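You operate a simulated robot arm through the tools that you are given. There is no shell and no other tool.

The job below is to be done with a simulated robot arm. You get a single attempt, and the scene is never put back.

## Task
Crimp the clamped red lug end, then prove it in the pull gauge.
Fine: one stroke, move it to the gauge nest, clamp it, one pull of the load lever; both long levers end up.

It is judged by the outcome, as a careful person would: the job done as asked, and still so three seconds after it is handed in. It fails if anything else is knocked over, pushed out of place, dropped, spilled or broken.

## Robot
A 6-joint arm with a fingered hand, fixed in place. Base frame: the origin is on the floor under the middle of its stand, x ahead of it, y to its left, z up; the work surface is at about z = 820. Units: mm, rad, N and s.
With the tool pointing down near the work surface it reaches from about 180 to 860 mm from the base axis. Its first joint turns from -2.897 to 2.897 rad. Payload 5 kg.
The tool frame sits at the grasp point between the pads (the TCP): z along the fingers, y along the line on which they close. The tips reach 36 mm beyond it. The gripper opens to 120 mm; its body begins 42 mm behind the TCP. The gripper is a hand of 4 fingers: y runs from the thumb to the fingers, the wrist lies at [-19, -123, -211] in the tool frame, and closing takes about 1.5 s.
Orientation is told as [roll, pitch, yaw] about the base's x, y, z axes, in that order, counted from this pose: with the fingers straight down and the wrist toward the robot, the tool's x, y and z point along [0, 1, 0], [1, 0, 0] and [0, 0, -1] of the base frame.

## Interface
- The arm moves only by the tool move_arm. Its argument "series" is a list of rows, each an object of numbers (a shift or turn left out is 0, a gripper value left out holds the last): "rx", "ry", "rz": the turn, a rotation vector about the tool's x, y, z in rad; "x", "y", "z": the shift along the tool's x, y, z in mm. In form: [{"rx": .., "ry": .., "rz": .., "x": .., "y": .., "z": ..}, ...]. A call has 1 to 20 rows; each row shifts and turns the commanded pose from where the row before left it, along the tool's axes as they then stand. "grip" is the gripper command, from -1 (shut) to 1 (fully open), values between in proportion, set as the call begins (left out, the last holds). Each row takes 0.2 s and may step no farther than 50 mm and 0.15 rad from the row before; otherwise, or with a gripper value out of range, the whole call is refused. A pose out of reach is approached as far as the arm can. The call stops where the force on the tool passes 40 N (or 10 N more than at its start, if that is more) or the arm is blocked; 0.2 s more then pass. The fingers move at their own pace (about 45 mm/s each) and stop on an object; they squeeze with about 27 N. The grip force told is the motor's: it shows also when the fingers shut on nothing. Time passes only in rows, and 0.2 s behind the last, so rows that do not move let the fingers close. It gives the time, the measured TCP pose, the force on the tool (base axes), the opening and the grip force at its end, in the units of the frame above (readings bear some noise), with the torque about the TCP (base axes, N m) and any sound that the robot's microphone picked up, and new pictures: "show" is both (left out), scene, wrist or none.
- Cameras (640 x 400 px; columns grow to the right, rows downward): "scene" is fixed at [50.6, -648.6, 1455.8]; the picture's right is [-0.25, -0.97, 0.00], its down [-0.67, 0.17, -0.72] and it looks along [0.69, -0.18, -0.70] (base axes); focal length 246 px, centre (320, 200). "wrist" rides on the gripper at [73, -101, -142] in the tool frame; the picture's right is [-0.79, 0.29, -0.54], its down [-0.56, -0.70, 0.44] and it looks along [-0.25, 0.65, 0.71] (tool axes); focal length 280 px, centre (320, 200). There is no depth. A picture from a camera that has moved, and an enlarged one, comes with that camera's place and axes in the base frame and with its lens.
- slide_trunk(by): slides the trunk up (or, below 0, down) by that many mm; the arm rides with it, the base frame stays. It gives what a move gives, with no picture.
- move_fingers(index, middle, ring, thumb_bend, thumb_turn): sets how far each is bent, from 0 (flat) to 1 (curled in); at 0.3 the hand is open as for a grip, at 0.7 the pads meet at the TCP. One left out holds its place. A second passes; each finger stops where it meets its share of the squeeze, and holds until it gets a number again. A gripper value or a shape takes the hand back. It gives what a move gives, with no picture; readings hold the bend of each and the force on the fingers (four entries, about 0 where the hand has none), thumb and palm. thumb_turn goes from beside the hand (0) to across from the fingers (1), as for a grip.
- preshape(shape): the hand has 4 fingers and takes this shape, open, in about a second: jaw (thumb against the fingers, like two jaws); tri (thumb and two fingers); tip (a fingertip pinch); poke (one finger out to press); point (the index stretched); flat (the hand flat); cup (the hand cupped); fist (a fist). The gripper value then closes the fingers along that shape, each until it touches; the sizes above hold for jaw. It gives what a move gives, with no picture.
- enlarge(camera, box): a new picture of the part [left, top, right, bottom] of that camera's present view, enlarged. The clock stands still meanwhile.
- sign_off(): hands the job in; it is judged then, once.

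Places have to be worked out from the pictures, the camera data and where the tool is seen. Open the gripper and draw the arm clear of the work before you hand the job in, unless the task says otherwise.

The tools are called after "Call:" as a command line: name --argument value ..., lists and objects as JSON in quotes. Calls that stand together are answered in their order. move_arm: Moves the arm, as the interface text tells. Its arguments: {"type":"object","properties":{"series":{"type":"array"},"grip":{"type":"number"},"show":{"type":"string","enum":["both","scene","wrist","none"]}},"required":["series"]} The other tools are called the same way: slide_trunk (by) moves the trunk up or down; preshape (shape) gives the hand a shape; move_fingers (index, middle, ring, thumb_bend, thumb_turn) moves the fingers one by one; enlarge (camera, box) takes an enlarged picture of a part of a camera's view; sign_off () hands the job in.

At the start:

```text
t: 0.0
tcp_pos: [541.5, -467.0, 1251.2]
ee_rot: [0.0, 0.003, 0.001]
contact_force: [-0.2, -0.2, 0.5]
wrist_torque: [0.04, 0.0, 0.02]
width: 119.4
finger_force: 0.0
shape: jaw
bend: [0.3, 0.3, 0.3, 0.3, 0.98]
finger forces: [0.1, 0.0, 0.1, 0.1, 0.1, 0.0]
trunk travel left (down, up): [-699.0, 141.0]
```

scene: 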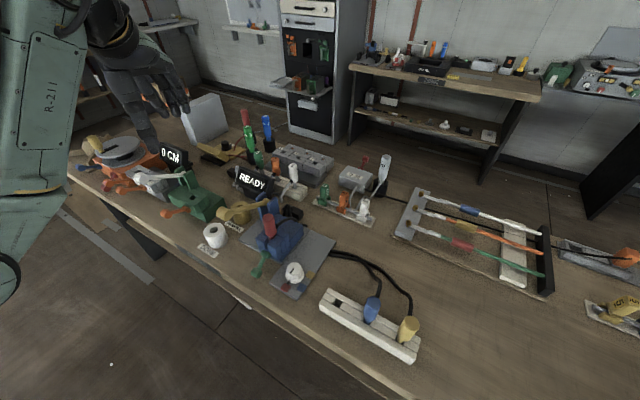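
wrist: 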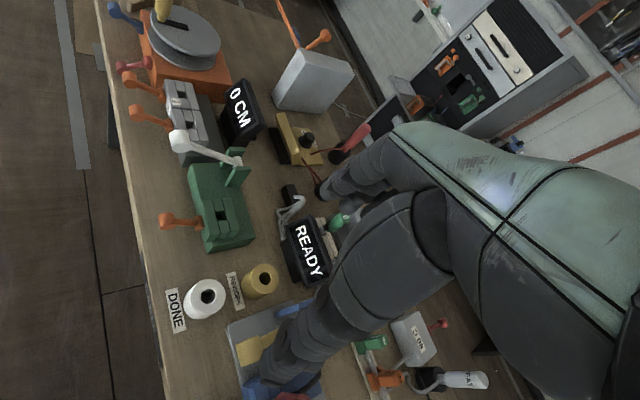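

The scene shows a bench with several stations; I need to find the clamped red lug, the crimper and the pull gauge. I enlarge parts of both views first.

Call:
enlarge --camera "scene" --box '[380, 160, 640, 322]'

Call:
enlarge --camera "scene" --box '[180, 120, 440, 282]'

Call:
enlarge --camera "scene" --box '[60, 100, 260, 225]'

Call:
enlarge --camera "scene" --box '[180, 220, 440, 382]'

Call:
enlarge --camera "wrist" --box '[100, 0, 420, 200]'

Call:
enlarge --camera "wrist" --box '[150, 200, 500, 400]'

```text
2.46 times, centred on (510, 241) of scene
camera zoom: at [50.6, -648.6, 1455.8], right [-0.25, -0.97, 0.0], down [-0.67, 0.17, -0.72], along [0.69, -0.18, -0.7], focal length 604 px, centre (-148, 99)
```

zoom: 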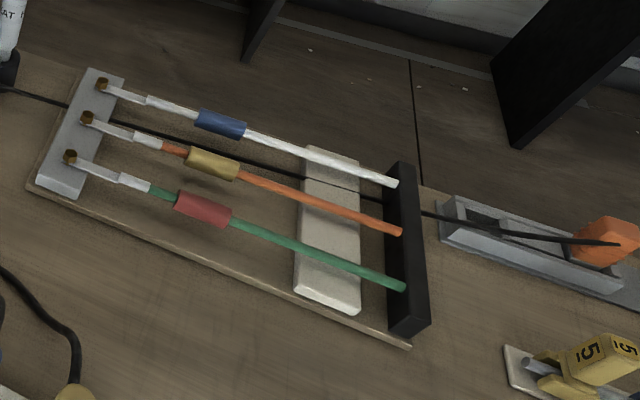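

```text
2.46 times, centred on (310, 201) of scene
camera zoom: at [50.6, -648.6, 1455.8], right [-0.25, -0.97, 0.0], down [-0.67, 0.17, -0.72], along [0.69, -0.18, -0.7], focal length 604 px, centre (345, 198)
```

zoom: 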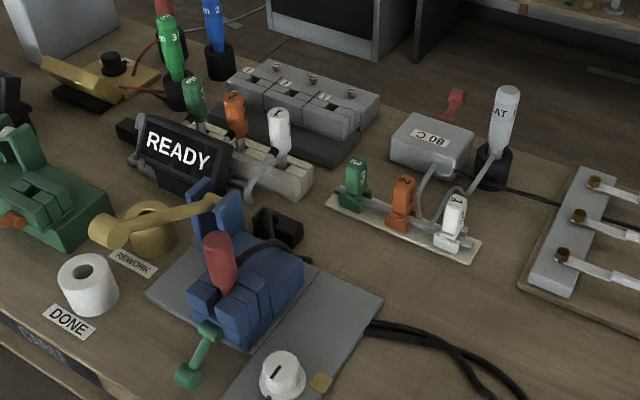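

```text
3.20 times, centred on (160, 162) of scene
camera zoom: at [50.6, -648.6, 1455.8], right [-0.25, -0.97, 0.0], down [-0.67, 0.17, -0.72], along [0.69, -0.18, -0.7], focal length 786 px, centre (832, 320)
```

zoom: 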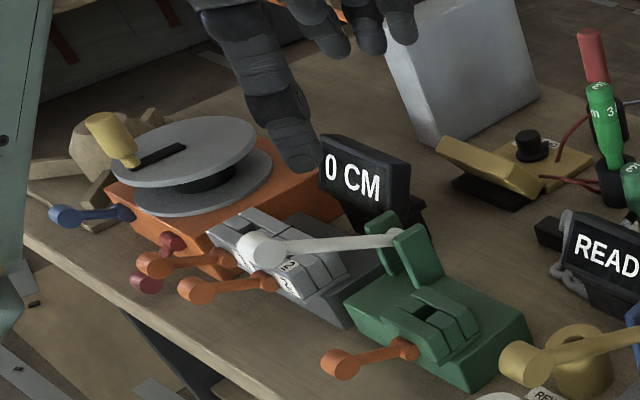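

```text
2.46 times, centred on (310, 301) of scene
camera zoom: at [50.6, -648.6, 1455.8], right [-0.25, -0.97, 0.0], down [-0.67, 0.17, -0.72], along [0.69, -0.18, -0.7], focal length 604 px, centre (345, -49)
```

zoom: 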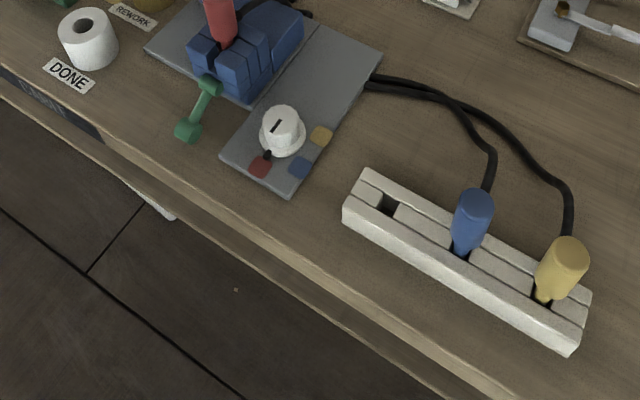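

```text
2.00 times, centred on (260, 100) of wrist
camera zoom: at [441.3, -393.1, 1393.6], right [0.29, -0.79, 0.54], down [-0.7, -0.56, -0.44], along [0.65, -0.25, -0.71], focal length 561 px, centre (440, 400)
```

zoom: 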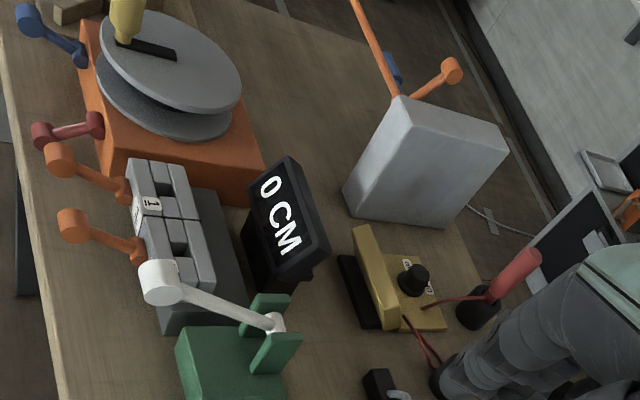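

```text
1.83 times, centred on (325, 300) of wrist
camera zoom: at [441.3, -393.1, 1393.6], right [0.29, -0.79, 0.54], down [-0.7, -0.56, -0.44], along [0.65, -0.25, -0.71], focal length 513 px, centre (311, 17)
```

zoom: 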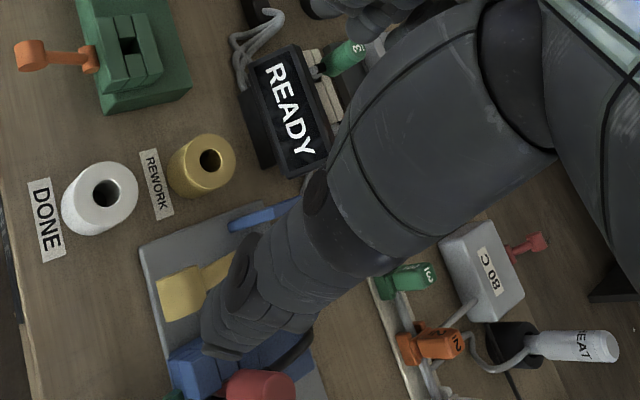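

The crimper (blue body, red lug standing in it, gold lever) looks to be near (526,-632) and the green gauge with the white lever near (750,-383). I enlarge the details further to read the lever states, dial and clamps.

Call:
enlarge --camera "scene" --box '[210, 190, 338, 270]'

Call:
enlarge --camera "scene" --box '[240, 240, 336, 300]'

Call:
enlarge --camera "scene" --box '[130, 150, 258, 230]'

Call:
enlarge --camera "scene" --box '[310, 280, 438, 360]'

Call:
enlarge --camera "wrist" --box '[150, 110, 278, 190]'

Call:
enlarge --camera "wrist" --box '[150, 170, 310, 270]'

```text
5.00 times, centred on (274, 230) of scene
camera zoom: at [50.6, -648.6, 1455.8], right [-0.25, -0.97, 0.0], down [-0.67, 0.17, -0.72], along [0.69, -0.18, -0.7], focal length 1228 px, centre (550, 50)
```

zoom: 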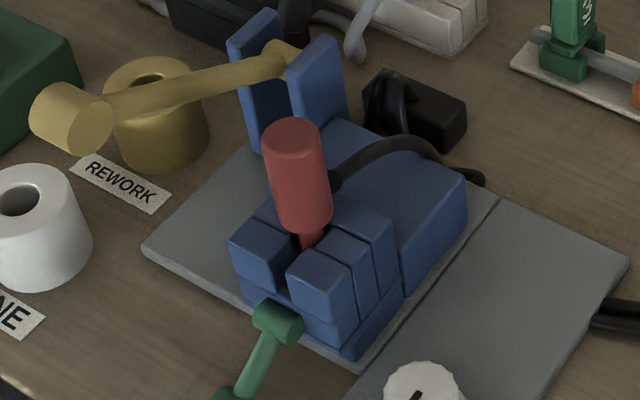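

```text
6.67 times, centred on (288, 270) of scene
camera zoom: at [50.6, -648.6, 1455.8], right [-0.25, -0.97, 0.0], down [-0.67, 0.17, -0.72], along [0.69, -0.18, -0.7], focal length 1637 px, centre (533, -267)
```

zoom: 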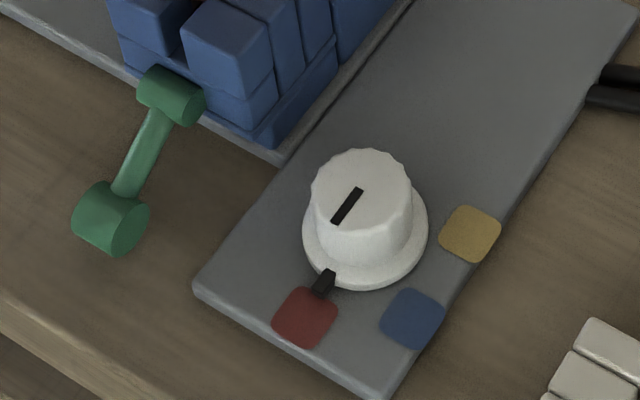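

```text
5.00 times, centred on (194, 190) of scene
camera zoom: at [50.6, -648.6, 1455.8], right [-0.25, -0.97, 0.0], down [-0.67, 0.17, -0.72], along [0.69, -0.18, -0.7], focal length 1228 px, centre (950, 250)
```

zoom: 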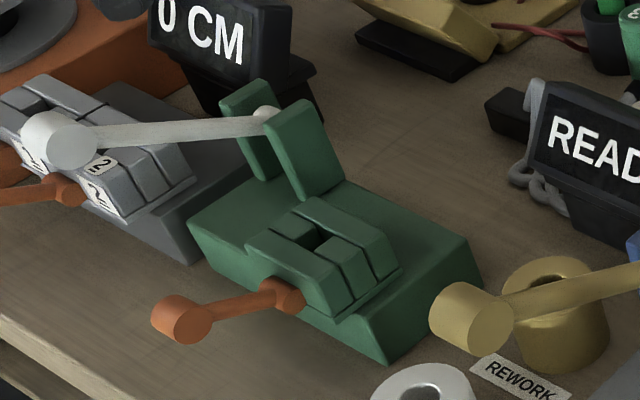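

```text
5.00 times, centred on (374, 320) of scene
camera zoom: at [50.6, -648.6, 1455.8], right [-0.25, -0.97, 0.0], down [-0.67, 0.17, -0.72], along [0.69, -0.18, -0.7], focal length 1228 px, centre (50, -400)
```

zoom: 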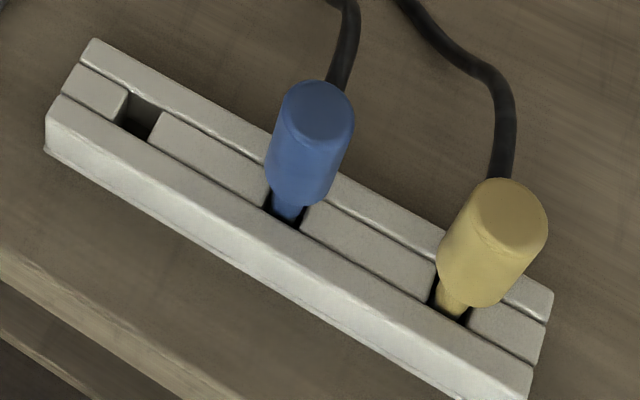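

```text
5.00 times, centred on (214, 150) of wrist
camera zoom: at [441.3, -393.1, 1393.6], right [0.29, -0.79, 0.54], down [-0.7, -0.56, -0.44], along [0.65, -0.25, -0.71], focal length 1402 px, centre (850, 450)
```

zoom: 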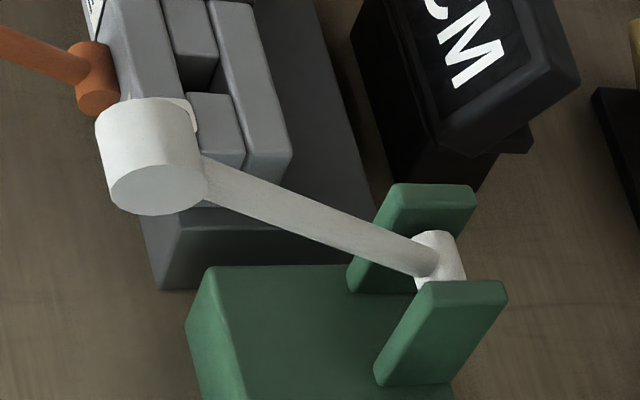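

```text
4.00 times, centred on (230, 220) of wrist
camera zoom: at [441.3, -393.1, 1393.6], right [0.29, -0.79, 0.54], down [-0.7, -0.56, -0.44], along [0.65, -0.25, -0.71], focal length 1122 px, centre (680, 120)
```

zoom: 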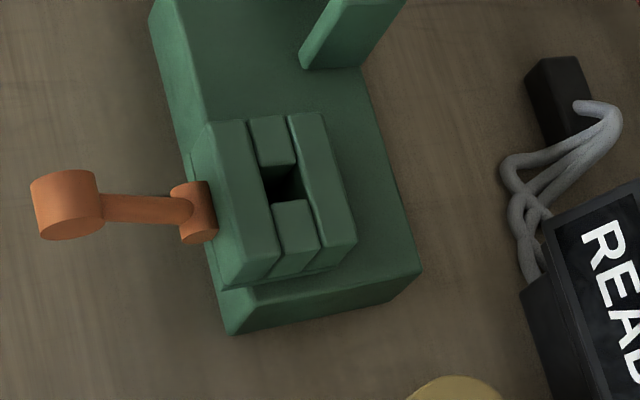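

The dial pointer already rests at the red mark, and the red lug stands clamped in the blue crimper. I move the hand over toward the crimper and yaw it radially to look at it with the wrist camera.

Call:
move_arm --series '[{"x": -28, "y": -20, "z": 0}, {"x": -28, "y": -20, "z": 0}, {"x": -28, "y": -20, "z": 0}, {"x": -28, "y": -20, "z": 0}, {"rz": 0.13}, {"rz": 0.13}, {"rz": 0.13}, {"rz": 0.13}, {"rz": 0.13}, {"rz": 0.13}]' --show "both"

```text
t: 2.2
tcp_pos: [462.2, -578.7, 1250.9]
ee_rot: [-0.002, -0.001, -0.782]
contact_force: [0.0, 0.7, 0.7]
wrist_torque: [0.01, 0.01, -0.03]
width: 119.9
finger_force: 0.0
shape: jaw
bend: [0.3, 0.3, 0.3, 0.3, 0.98]
finger forces: [0.0, 0.1, 0.0, 0.0, 0.1, 0.1]
trunk travel left (down, up): [-699.0, 141.0]
camera wrist: at [442.3, -454.6, 1393.3], right [-0.35, -0.76, 0.54], down [-0.89, 0.1, -0.44], along [0.29, -0.64, -0.71], focal length 280 px, centre (320, 200)
```

scene: 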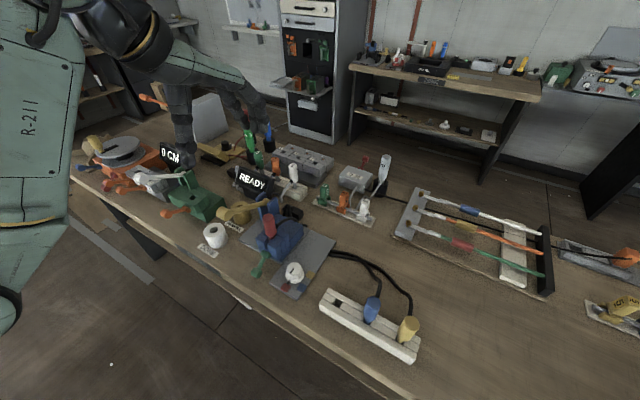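
wrist: 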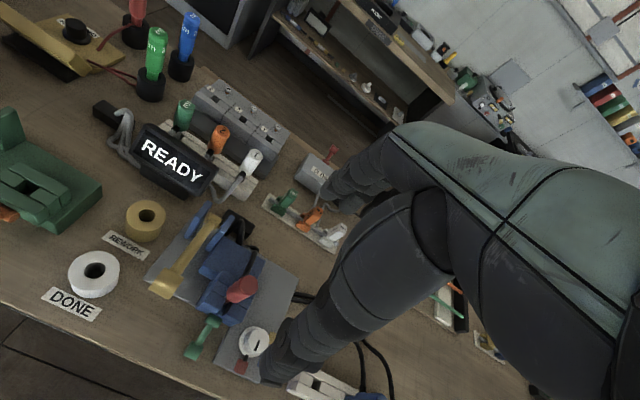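

Call:
enlarge --camera "wrist" --box '[130, 190, 306, 300]'

Call:
enlarge --camera "wrist" --box '[160, 280, 320, 380]'

Call:
enlarge --camera "wrist" --box '[0, 100, 160, 200]'

```text
3.64 times, centred on (218, 245) of wrist
camera zoom: at [442.3, -454.6, 1393.3], right [-0.35, -0.76, 0.54], down [-0.89, 0.1, -0.44], along [0.29, -0.64, -0.71], focal length 1020 px, centre (691, 36)
```

zoom: 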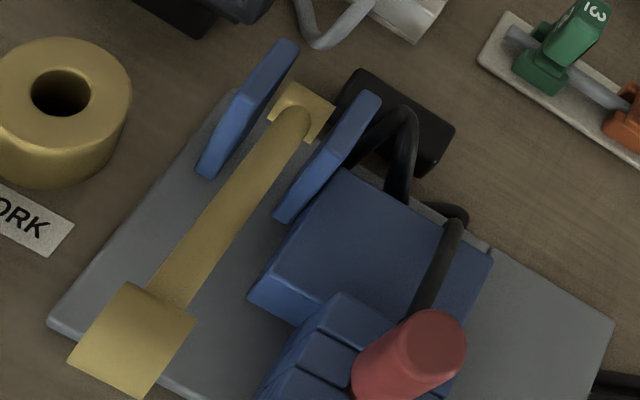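

```text
4.00 times, centred on (240, 330) of wrist
camera zoom: at [442.3, -454.6, 1393.3], right [-0.35, -0.76, 0.54], down [-0.89, 0.1, -0.44], along [0.29, -0.64, -0.71], focal length 1122 px, centre (640, -320)
```

zoom: 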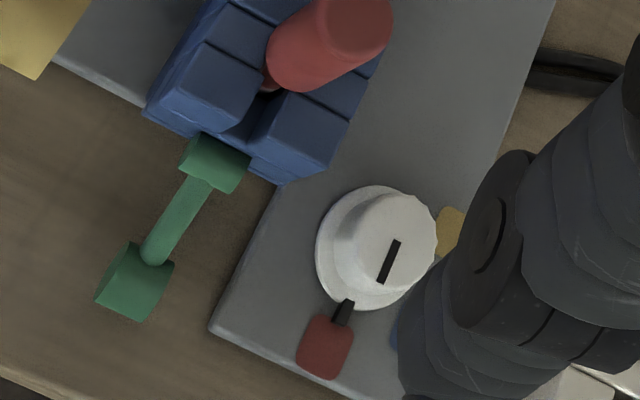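

```text
4.00 times, centred on (80, 150) of wrist
camera zoom: at [442.3, -454.6, 1393.3], right [-0.35, -0.76, 0.54], down [-0.89, 0.1, -0.44], along [0.29, -0.64, -0.71], focal length 1122 px, centre (1280, 400)
```

zoom: 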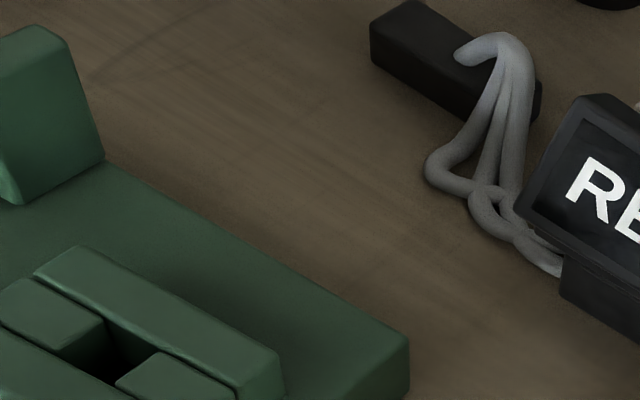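

Triangulating both views: gold lever knob about (515,-521,1001) with pivot (617,-623,925), so it is up (+28°). The green clamp lever points down (clamped), the gauge's orange one is up (open), the white lever is up too, and the bench runs at 45°. I yaw the hand so it can pinch the gold knob end-to-end, staying high, and check reach.

Call:
move_arm --series '[{"rz": 0.142}, {"rz": 0.142}, {"rz": 0.142}, {"rz": 0.142}, {"rz": 0.142}, {"rz": 0.142}, {"rz": 0.142}, {"rz": 0.142}, {"rz": 0.142}, {"rz": 0.142}]' --grip 0.2 --show "both"

```text
t: 4.4
tcp_pos: [472.4, -598.5, 1241.4]
ee_rot: [-0.001, -0.005, -2.204]
contact_force: [0.1, 0.0, -0.8]
wrist_torque: [0.01, 0.01, -0.01]
width: 72.2
finger_force: 0.0
shape: jaw
bend: [0.73, 0.41, 0.38, 0.65, 1.0]
finger forces: [0.0, 0.1, 0.1, 0.1, 0.1, 0.1]
out of reach, approached as far as the arm can: row 9, 10
trunk travel left (down, up): [-699.0, 141.0]
camera wrist: at [591.2, -558.9, 1382.9], right [-0.81, 0.23, 0.54], down [-0.04, 0.89, -0.44], along [-0.59, -0.38, -0.71], focal length 280 px, centre (320, 200)
```

scene: 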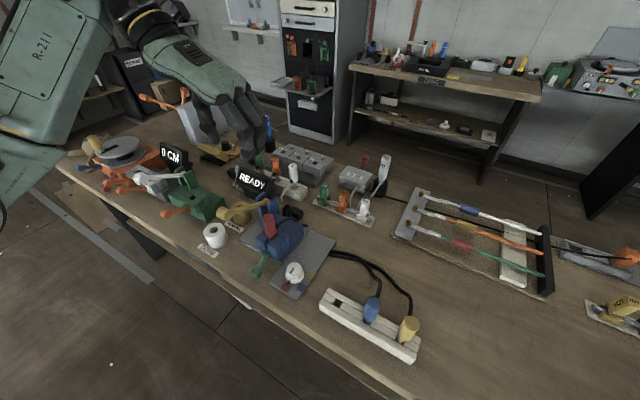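
wrist: 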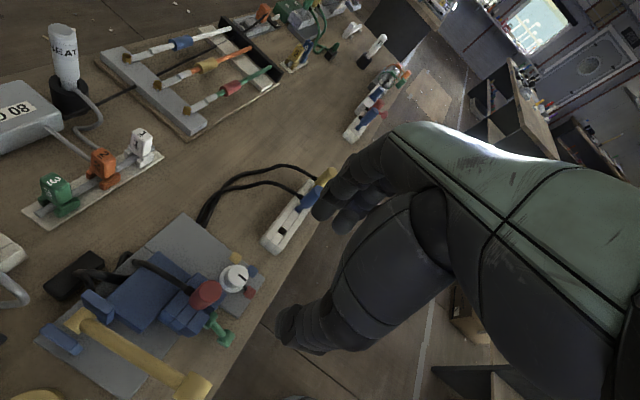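

The reach limit was touched at this height, but the yaw of -2.2 was achieved. This view shows the crimper from the other side, so I enlarge it.

Call:
enlarge --camera "wrist" --box '[30, 200, 270, 350]'

Call:
enlarge --camera "wrist" --box '[130, 240, 258, 320]'

Call:
enlarge --camera "wrist" --box '[250, 150, 442, 270]'

```text
2.67 times, centred on (150, 275) of wrist
camera zoom: at [591.2, -558.9, 1382.9], right [-0.81, 0.23, 0.54], down [-0.04, 0.89, -0.44], along [-0.59, -0.38, -0.71], focal length 748 px, centre (773, 0)
```

zoom: 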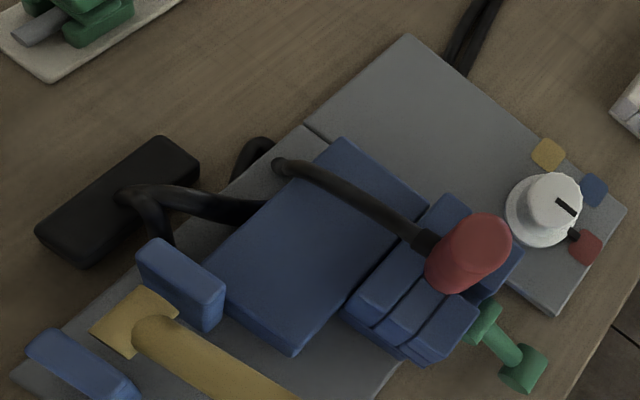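

```text
5.00 times, centred on (194, 280) of wrist
camera zoom: at [591.2, -558.9, 1382.9], right [-0.81, 0.23, 0.54], down [-0.04, 0.89, -0.44], along [-0.59, -0.38, -0.71], focal length 1402 px, centre (950, -200)
```

zoom: 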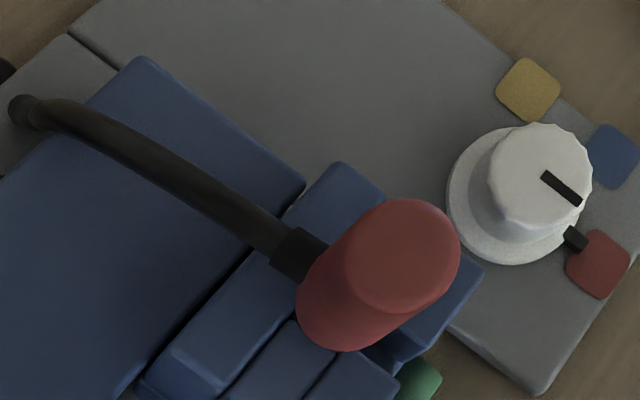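

```text
3.33 times, centred on (346, 210) of wrist
camera zoom: at [591.2, -558.9, 1382.9], right [-0.81, 0.23, 0.54], down [-0.04, 0.89, -0.44], along [-0.59, -0.38, -0.71], focal length 935 px, centre (233, 167)
```

zoom: 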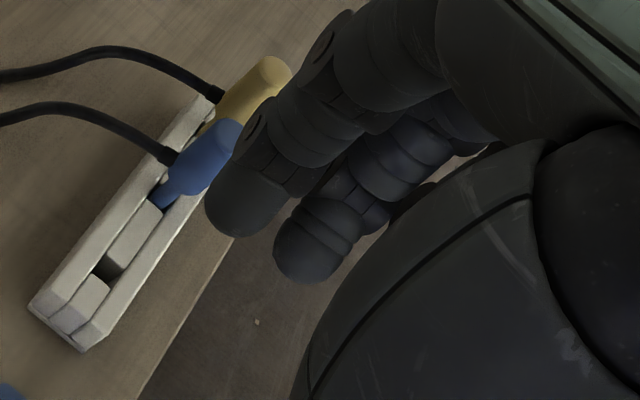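

The red lug's cable leaves low on its far side over the blue body. I now bring the hand above the gold knob, still about 100 mm high, to check the reach and my calibration.

Call:
move_arm --series '[{"x": 2, "y": -19.5, "z": 30}, {"x": 2, "y": -19.5, "z": 30}, {"x": 2, "y": -19.5, "z": 30}, {"x": 2, "y": -19.5, "z": 30}, {}]' --show "both"

```text
t: 5.6
tcp_pos: [524.6, -538.8, 1122.1]
ee_rot: [0.0, -0.002, -2.202]
contact_force: [-0.6, -0.5, 0.0]
wrist_torque: [-0.02, 0.01, -0.02]
width: 72.2
finger_force: 0.0
shape: jaw
bend: [0.73, 0.41, 0.38, 0.65, 1.0]
finger forces: [0.0, 0.0, 0.0, 0.1, 0.1, 0.0]
trunk travel left (down, up): [-699.0, 141.0]
camera wrist: at [642.9, -499.3, 1265.3], right [-0.81, 0.23, 0.54], down [-0.04, 0.9, -0.44], along [-0.59, -0.38, -0.71], focal length 280 px, centre (320, 200)
```

scene: 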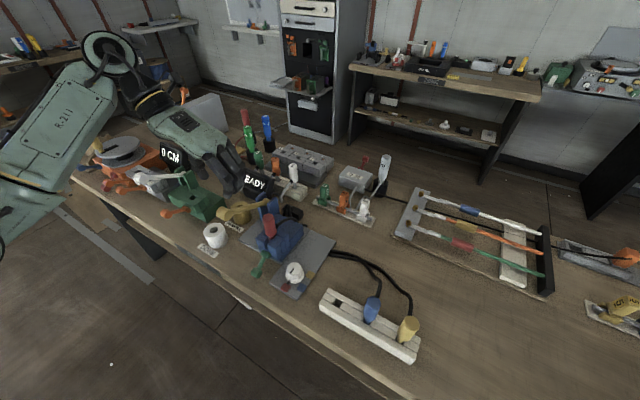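
wrist: 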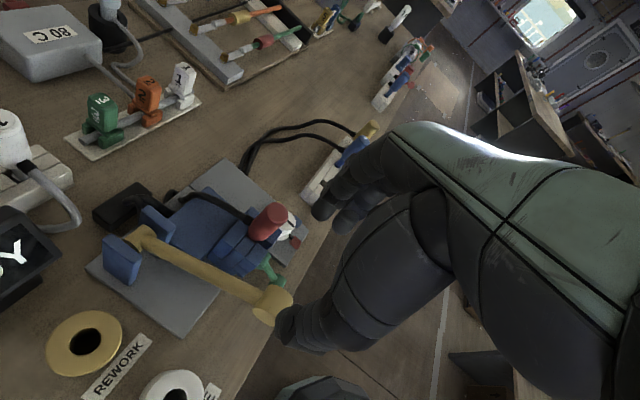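

Projection check: the knob appears exactly where I computed it, so calibration is good. The bend readings of the index (0.73) look odd, so I look at the hand from the scene camera.

Call:
enlarge --camera "scene" --box '[140, 90, 300, 190]'

Call:
enlarge --camera "wrist" --box '[230, 160, 390, 360]'

```text
4.00 times, centred on (220, 140) of scene
camera zoom: at [50.6, -648.6, 1455.8], right [-0.25, -0.97, 0.0], down [-0.67, 0.17, -0.72], along [0.69, -0.18, -0.7], focal length 982 px, centre (720, 440)
```

zoom: 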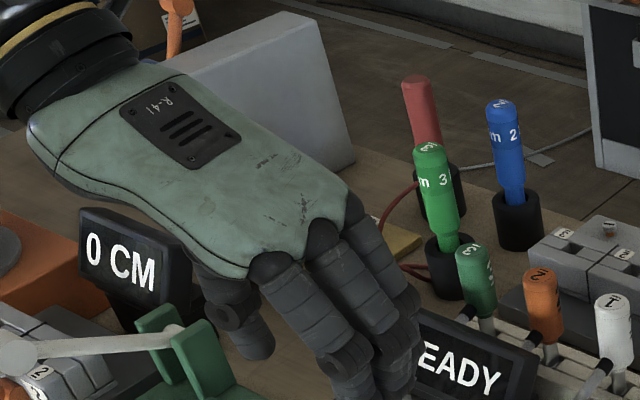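

```text
2.00 times, centred on (310, 260) of wrist
camera zoom: at [642.9, -499.3, 1265.3], right [-0.81, 0.23, 0.54], down [-0.04, 0.9, -0.44], along [-0.59, -0.38, -0.71], focal length 561 px, centre (340, 80)
```

zoom: 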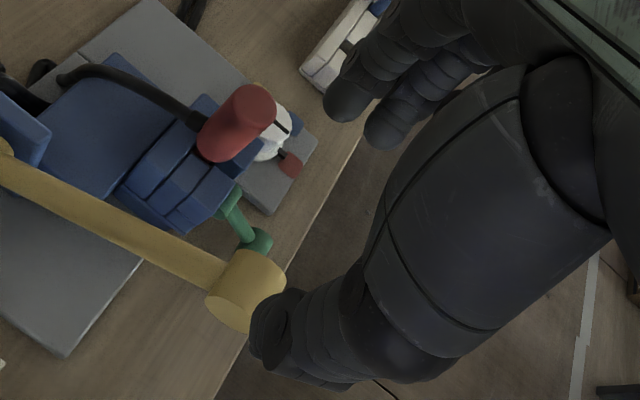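

To understand the hand's layout (which finger is the index and where it sits), I stretch the index in free air and look.

Call:
move_fingers --index 0.0

Call:
enlarge --camera "wrist" --box '[230, 160, 470, 310]'

Call:
enlarge --camera "scene" --box '[140, 90, 300, 190]'

```text
t: 6.6
tcp_pos: [524.1, -538.9, 1122.9]
ee_rot: [0.001, -0.001, -2.201]
contact_force: [-0.6, 0.4, 0.1]
wrist_torque: [-0.01, -0.01, -0.04]
width: 150.6
finger_force: 0.0
shape: fingers
bend: [0.0, 0.41, 0.38, 0.65, 1.0]
finger forces: [0.0, 0.0, 0.0, 0.0, 0.0, 0.0]
trunk travel left (down, up): [-699.0, 141.0]
```

```text
2.67 times, centred on (350, 235) of wrist
camera zoom: at [643.5, -499.0, 1265.1], right [-0.81, 0.23, 0.54], down [-0.04, 0.9, -0.44], along [-0.59, -0.38, -0.71], focal length 748 px, centre (240, 107)
```

zoom: 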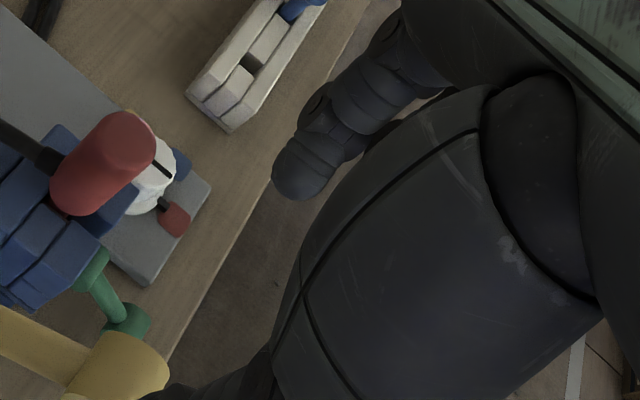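

```text
4.00 times, centred on (220, 140) of scene
camera zoom: at [50.6, -648.6, 1455.8], right [-0.25, -0.97, 0.0], down [-0.67, 0.17, -0.72], along [0.69, -0.18, -0.7], focal length 982 px, centre (720, 440)
```

zoom: 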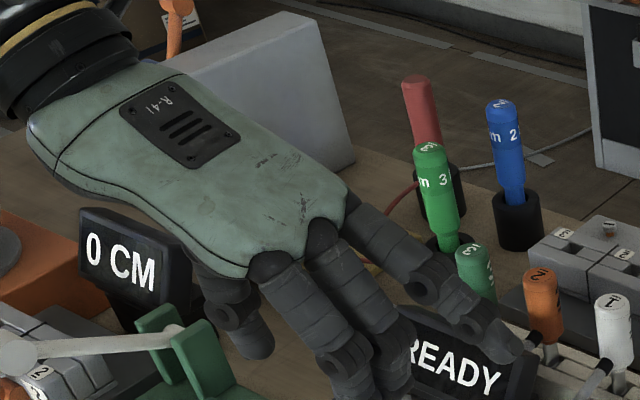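

The index sits opposite the thumb (x≈+5), with middle and ring toward −x, which suits pinching the knob ends. I restore the jaw opening and descend around the gold knob.

Call:
move_arm --series '[{"x": -9, "y": -4.5}, {"x": -9, "y": -4.5}, {}, {}, {}, {"z": 28}, {"z": 28}, {"z": 28}, {"z": 27}, {}]' --grip 0.2 --show "both"

```text
t: 8.8
tcp_pos: [513.7, -521.3, 1010.8]
ee_rot: [-0.001, -0.002, -2.201]
contact_force: [-1.0, 0.0, 0.0]
wrist_torque: [0.01, -0.01, -0.02]
width: 72.4
finger_force: 0.1
shape: jaw
bend: [0.73, 0.41, 0.38, 0.65, 1.0]
finger forces: [0.0, 0.0, 0.1, 0.0, 0.1, 0.0]
trunk travel left (down, up): [-699.0, 141.0]
camera wrist: at [633.3, -481.9, 1154.1], right [-0.81, 0.23, 0.54], down [-0.04, 0.9, -0.44], along [-0.59, -0.38, -0.71], focal length 280 px, centre (320, 200)
```

scene: 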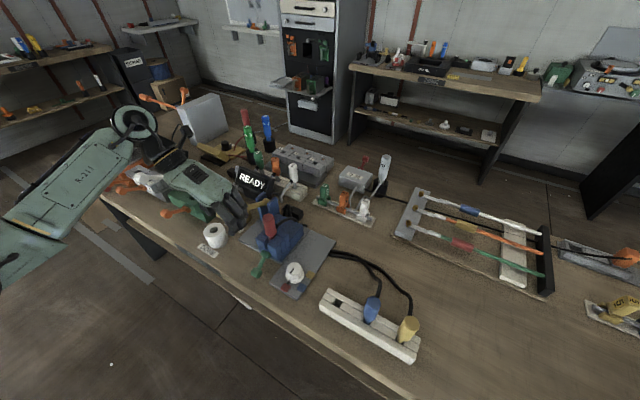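
wrist: 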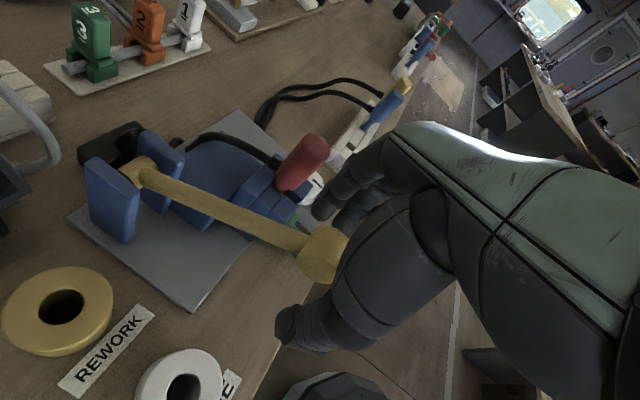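

The knob now lies between thumb and index. I check the arm's clearance to the other stations before closing.

Call:
enlarge --camera "scene" --box '[40, 90, 296, 250]'

Call:
enlarge --camera "wrist" --box '[230, 180, 390, 360]'

```text
2.50 times, centred on (168, 170) of scene
camera zoom: at [50.6, -648.6, 1455.8], right [-0.25, -0.97, 0.0], down [-0.67, 0.17, -0.72], along [0.69, -0.18, -0.7], focal length 614 px, centre (700, 275)
```

zoom: 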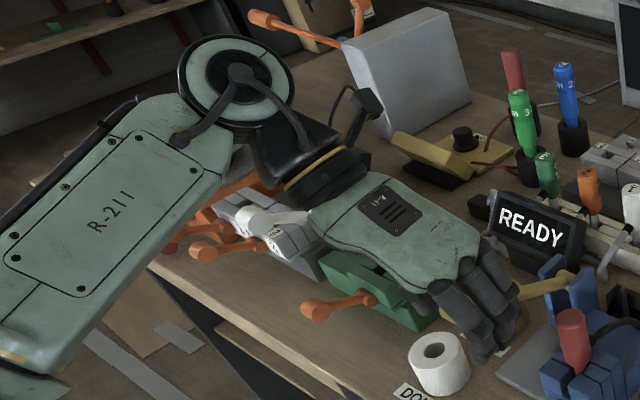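

```text
2.22 times, centred on (310, 270) of wrist
camera zoom: at [633.3, -481.9, 1154.1], right [-0.81, 0.23, 0.54], down [-0.04, 0.9, -0.44], along [-0.59, -0.38, -0.71], focal length 623 px, centre (342, 44)
```

zoom: 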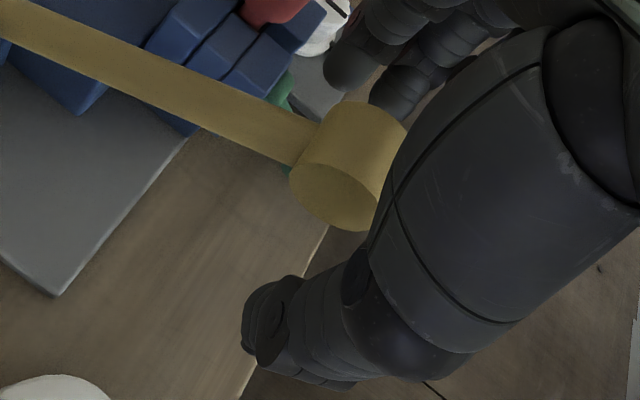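

The wrist joint is well above everything, and the knob sits within about 3 mm of the TCP axis. I close the pinch on the knob.

Call:
move_arm --series '[{}, {}, {}, {}, {}, {}, {}, {}]' --grip -1 --show "both"

```text
t: 10.6
tcp_pos: [516.2, -521.4, 1008.4]
ee_rot: [-0.003, -0.003, -2.201]
contact_force: [2.1, 7.8, -11.3]
wrist_torque: [0.11, -0.01, 0.01]
width: 37.6
finger_force: 27.2
shape: jaw
bend: [0.74, 0.58, 0.59, 0.74, 1.0]
finger forces: [12.3, 6.8, 0.1, 0.0, 26.3, 0.0]
trunk travel left (down, up): [-699.0, 141.0]
camera wrist: at [634.7, -481.3, 1152.6], right [-0.81, 0.23, 0.54], down [-0.04, 0.9, -0.44], along [-0.59, -0.38, -0.71], focal length 280 px, centre (320, 200)
```

scene: 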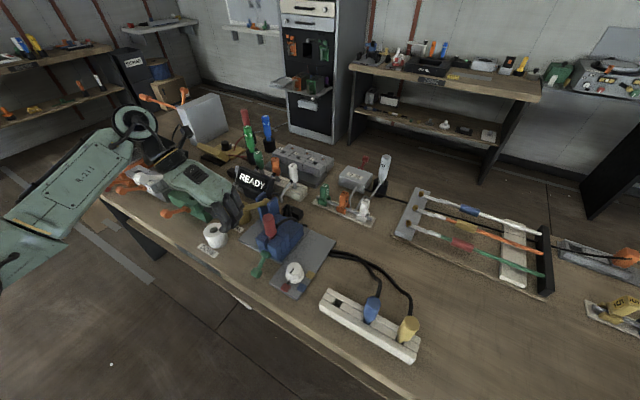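
wrist: 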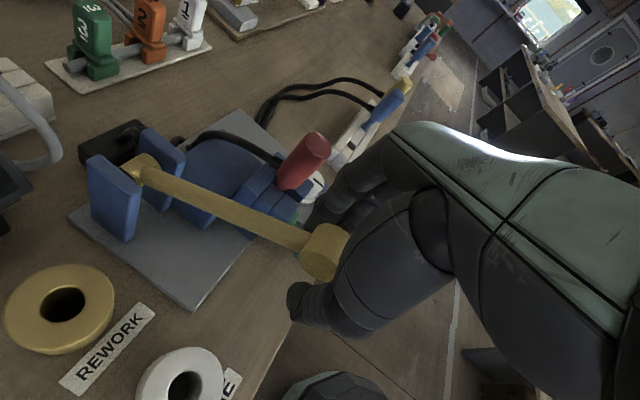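

The pinch holds the knob (width 37.6, 27 N). I begin pressing the lever along its arc about the pivot, first to near horizontal.

Call:
move_arm --series '[{"x": -7.1, "y": -1.1, "z": 15.4}, {"x": -5.5, "y": -0.9, "z": 16.2}, {"x": -3.8, "y": -0.6, "z": 16.6}, {"x": -2.1, "y": -0.3, "z": 16.9}]' --show "both"

```text
t: 11.6
tcp_pos: [501.9, -506.5, 944.7]
ee_rot: [0.0, -0.001, -2.199]
contact_force: [9.0, 7.0, -0.3]
wrist_torque: [0.06, -0.16, 0.12]
width: 36.5
finger_force: 27.0
shape: jaw
bend: [0.75, 0.6, 0.59, 0.76, 1.0]
finger forces: [9.8, 3.6, 0.0, 0.1, 21.3, 0.1]
trunk travel left (down, up): [-699.0, 141.0]
camera wrist: at [622.2, -467.6, 1087.4], right [-0.81, 0.23, 0.54], down [-0.04, 0.9, -0.44], along [-0.59, -0.38, -0.71], focal length 280 px, centre (320, 200)
```

scene: 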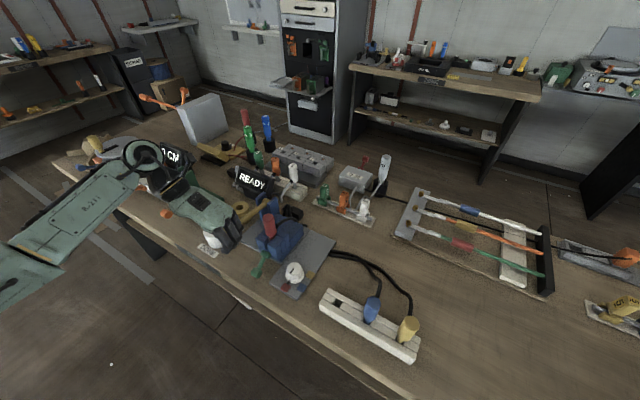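
wrist: 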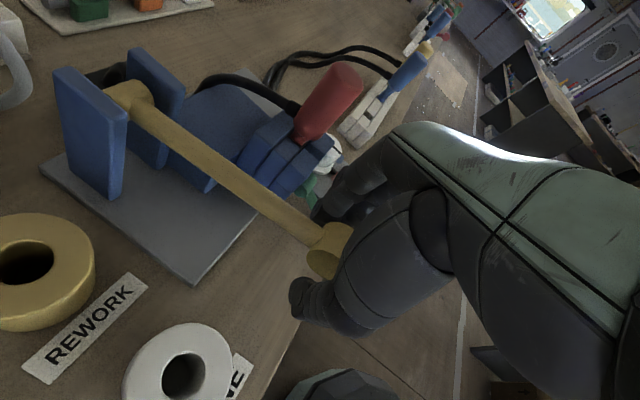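

The lever follows smoothly with low force. I continue the arc below horizontal.

Call:
move_arm --series '[{"x": -0.3, "y": -1.0, "z": 17.1}, {"x": 1.5, "y": 0.0, "z": 17}, {"x": 3.2, "y": 0.5, "z": 16.7}]' --show "both"

```text
t: 12.4
tcp_pos: [505.8, -508.8, 894.6]
ee_rot: [-0.005, -0.001, -2.2]
contact_force: [7.4, 12.9, 0.5]
wrist_torque: [0.06, -0.08, 0.04]
width: 33.7
finger_force: 26.6
shape: jaw
bend: [0.75, 0.61, 0.59, 0.78, 1.0]
finger forces: [4.3, 1.7, 0.1, 0.1, 18.2, 0.1]
trunk travel left (down, up): [-699.0, 141.0]
camera wrist: at [625.3, -469.0, 1036.6], right [-0.81, 0.23, 0.54], down [-0.04, 0.9, -0.44], along [-0.59, -0.38, -0.71], focal length 280 px, centre (320, 200)
```

scene: 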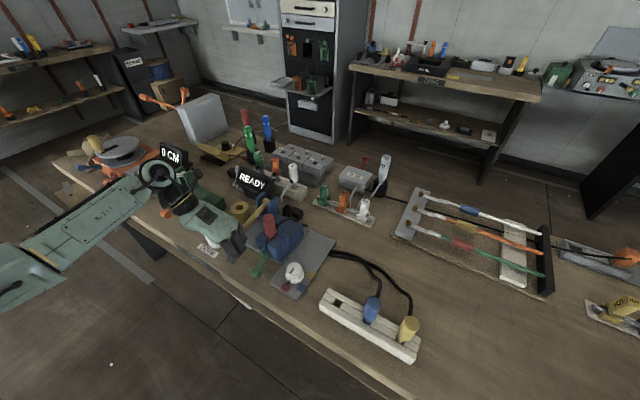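
wrist: 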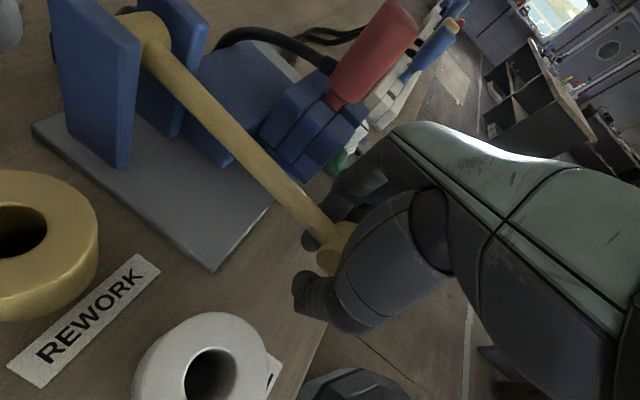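

There is a modest sideways load of about 15 N toward +e1, so I recentre the hand slightly that way while continuing down in smaller steps.

Call:
move_arm --series '[{"x": 2.4, "y": -1.6, "z": 8.7}, {"x": 2.8, "y": -1.1, "z": 8.7}]' --show "both"

Call:
enlarge --camera "scene" --box '[130, 150, 338, 280]'

Call:
enlarge --camera "wrist" --box '[180, 180, 400, 340]'

```text
t: 13.0
tcp_pos: [512.1, -509.9, 876.6]
ee_rot: [-0.003, -0.002, -2.201]
contact_force: [6.2, 11.0, -1.0]
wrist_torque: [0.02, -0.03, 0.06]
width: 32.5
finger_force: 26.9
shape: jaw
bend: [0.75, 0.61, 0.59, 0.79, 1.0]
finger forces: [2.4, 3.0, 0.1, 0.1, 15.3, 0.0]
trunk travel left (down, up): [-699.0, 141.0]
camera wrist: at [630.2, -470.4, 1019.0], right [-0.81, 0.23, 0.54], down [-0.04, 0.9, -0.44], along [-0.59, -0.38, -0.71], focal length 280 px, centre (320, 200)
```

scene: 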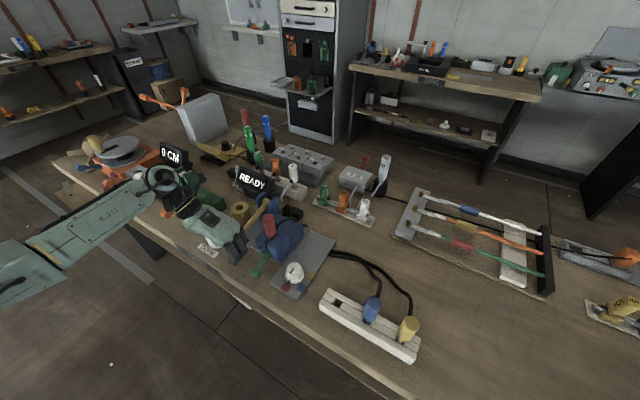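
wrist: 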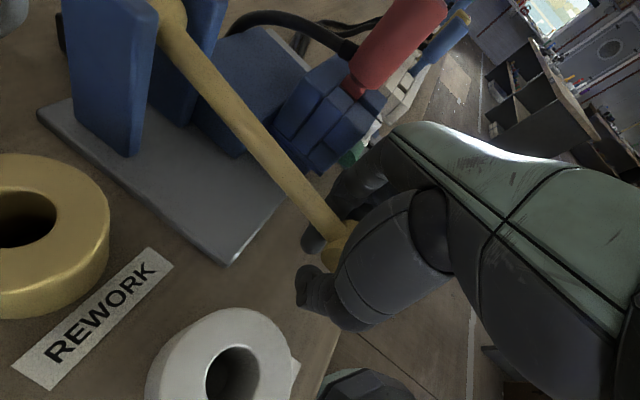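

```text
3.08 times, centred on (234, 215) of scene
camera zoom: at [50.6, -648.6, 1455.8], right [-0.25, -0.97, 0.0], down [-0.67, 0.17, -0.72], along [0.69, -0.18, -0.7], focal length 756 px, centre (585, 154)
```

zoom: 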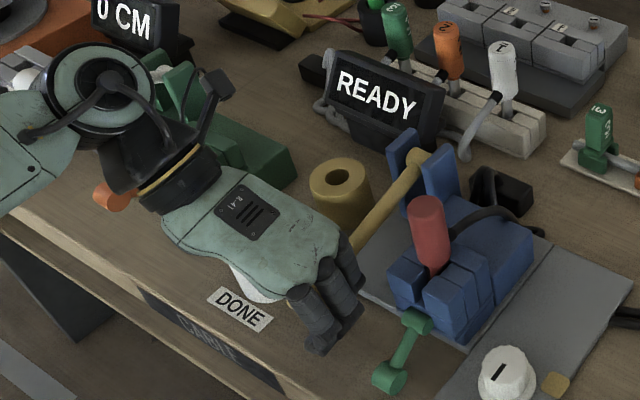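

```text
2.50 times, centred on (290, 260) of wrist
camera zoom: at [630.2, -470.4, 1019.0], right [-0.81, 0.23, 0.54], down [-0.04, 0.9, -0.44], along [-0.59, -0.38, -0.71], focal length 701 px, centre (395, 50)
```

zoom: 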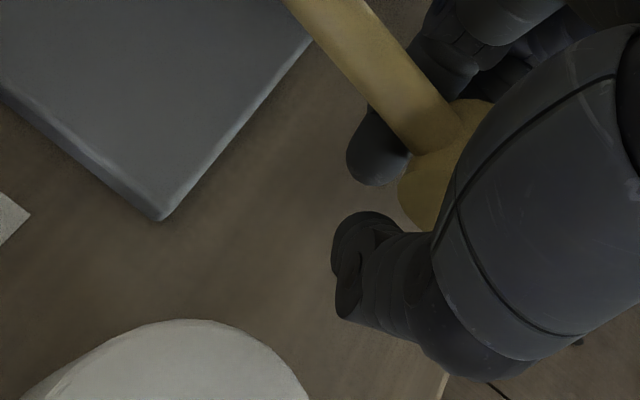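

No sound yet and the lever still moves freely (now about −20°). I continue in small steps toward the bottom stop.

Call:
move_arm --series '[{"x": 2.8, "y": -1.0, "z": 7}, {"x": 3.2, "y": -0.5, "z": 7}]' --show "both"

```text
t: 13.6
tcp_pos: [517.7, -514.0, 864.7]
ee_rot: [0.002, -0.002, -2.201]
contact_force: [7.2, 4.0, -0.4]
wrist_torque: [-0.01, 0.0, -0.12]
width: 28.2
finger_force: 26.8
shape: jaw
bend: [0.75, 0.74, 0.59, 0.82, 1.0]
finger forces: [0.1, 0.0, 0.0, 0.0, 7.3, 0.0]
trunk travel left (down, up): [-699.0, 141.0]
camera wrist: at [636.1, -474.8, 1006.3], right [-0.81, 0.23, 0.54], down [-0.04, 0.89, -0.45], along [-0.59, -0.38, -0.71], focal length 280 px, centre (320, 200)
```

scene: 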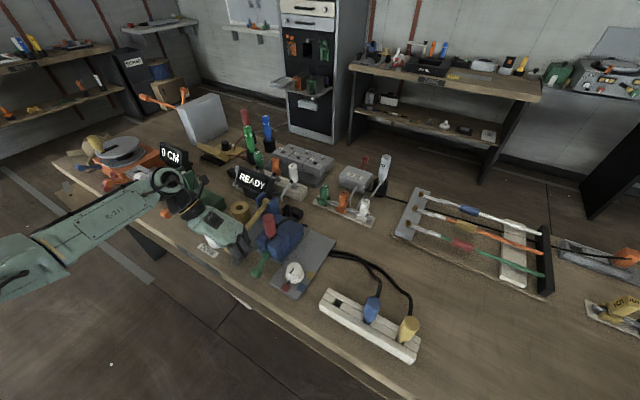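
wrist: 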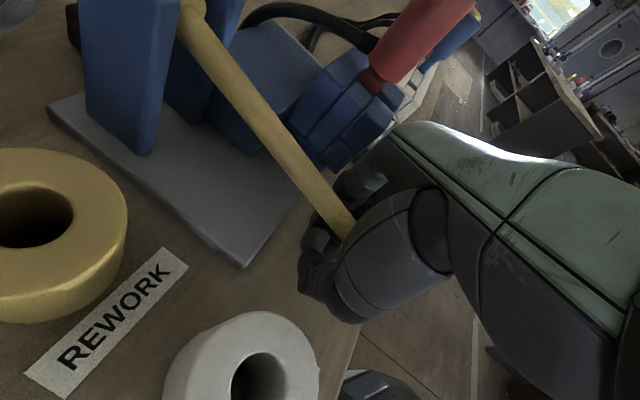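

The grip width fell to 28 and the index force vanished; I look closely to see whether the knob is slipping in the grasp.

Call:
enlarge --camera "wrist" --box '[240, 160, 400, 340]'

Call:
enlarge --camera "scene" --box '[180, 180, 308, 280]'

```text
2.22 times, centred on (320, 250) of wrist
camera zoom: at [636.1, -474.8, 1006.3], right [-0.81, 0.23, 0.54], down [-0.04, 0.89, -0.45], along [-0.59, -0.38, -0.71], focal length 623 px, centre (320, 89)
```

zoom: 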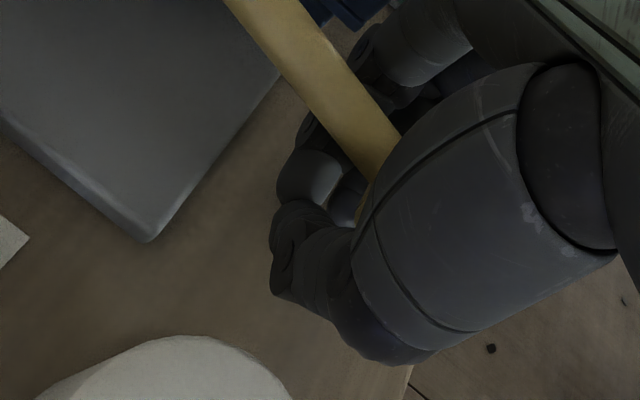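

```text
4.00 times, centred on (244, 230) of scene
camera zoom: at [50.6, -648.6, 1455.8], right [-0.25, -0.97, 0.0], down [-0.67, 0.17, -0.72], along [0.69, -0.18, -0.7], focal length 982 px, centre (624, 80)
```

zoom: 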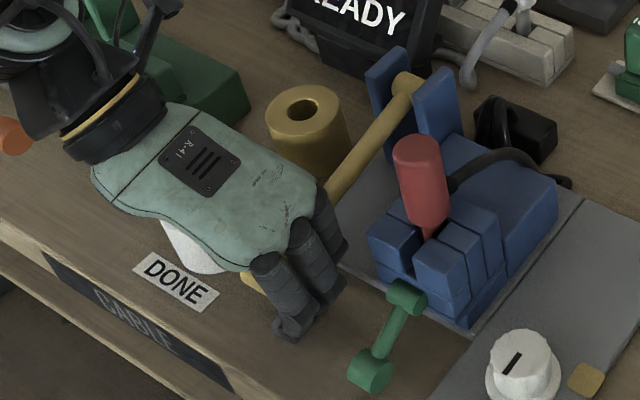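

The lever arm is at about −20°, and the fingers slid past the knob instead of pushing it further, so I can't tell yet if it bottomed. I open the hand gently to see whether the lever stays there.

Call:
move_arm --series '[{}, {}, {}, {}, {}]' --grip 0.2 --show "both"

Call:
enlarge --camera "wrist" --box '[160, 0, 400, 150]'

Call:
enlarge --camera "wrist" --box '[220, 150, 400, 340]'

```text
t: 14.8
tcp_pos: [515.2, -513.1, 862.6]
ee_rot: [-0.001, 0.0, -2.202]
contact_force: [-0.2, 0.9, -1.3]
wrist_torque: [-0.05, -0.01, -0.02]
width: 71.4
finger_force: 0.0
shape: jaw
bend: [0.73, 0.41, 0.38, 0.65, 1.0]
finger forces: [0.0, 0.1, 0.1, 0.0, 0.1, 0.1]
trunk travel left (down, up): [-699.0, 141.0]
camera wrist: at [635.2, -474.2, 1006.0], right [-0.81, 0.23, 0.54], down [-0.04, 0.9, -0.44], along [-0.59, -0.38, -0.71], focal length 280 px, centre (320, 200)
```

scene: 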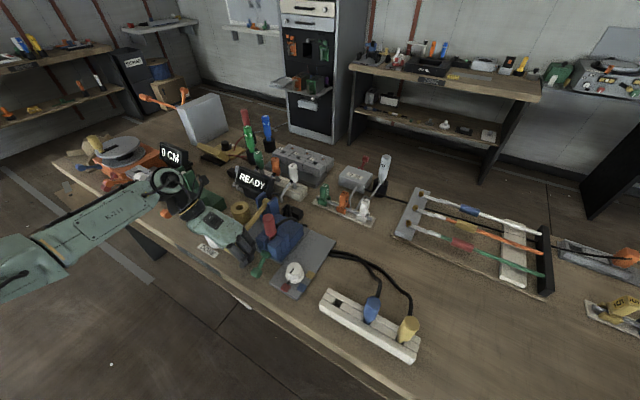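
wrist: 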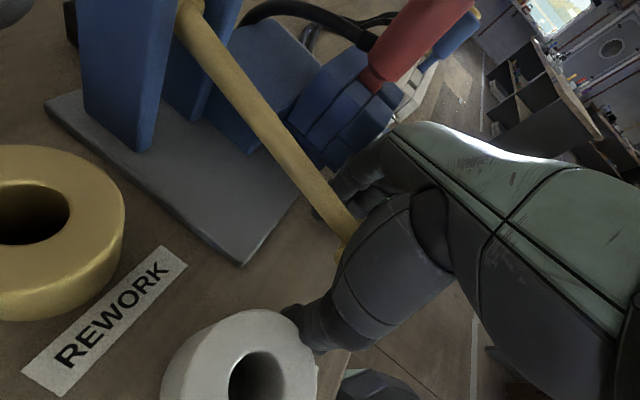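

```text
2.67 times, centred on (280, 75) of wrist
camera zoom: at [635.2, -474.2, 1006.0], right [-0.81, 0.23, 0.54], down [-0.04, 0.9, -0.44], along [-0.59, -0.38, -0.71], focal length 748 px, centre (427, 533)
```

zoom: 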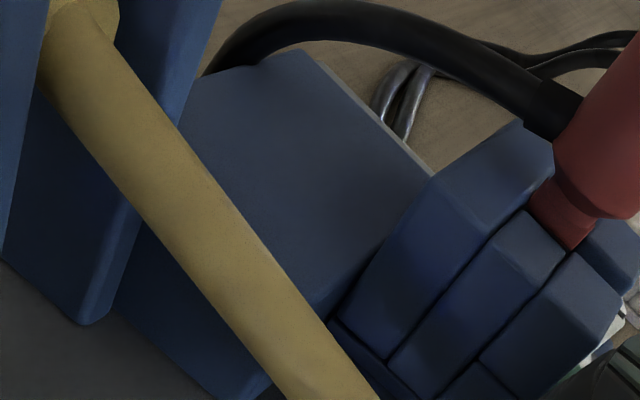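

```text
2.11 times, centred on (310, 245) of wrist
camera zoom: at [635.2, -474.2, 1006.0], right [-0.81, 0.23, 0.54], down [-0.04, 0.9, -0.44], along [-0.59, -0.38, -0.71], focal length 590 px, centre (341, 105)
```

zoom: 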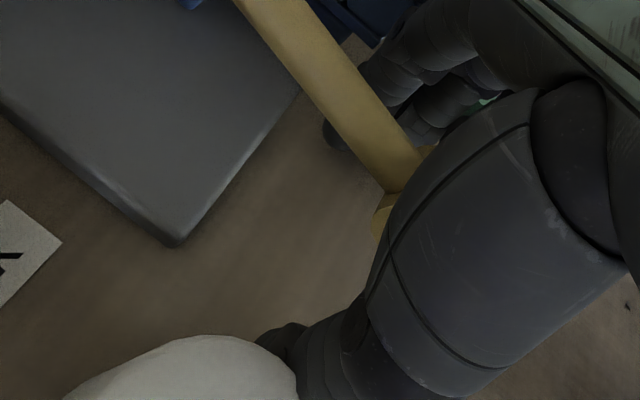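

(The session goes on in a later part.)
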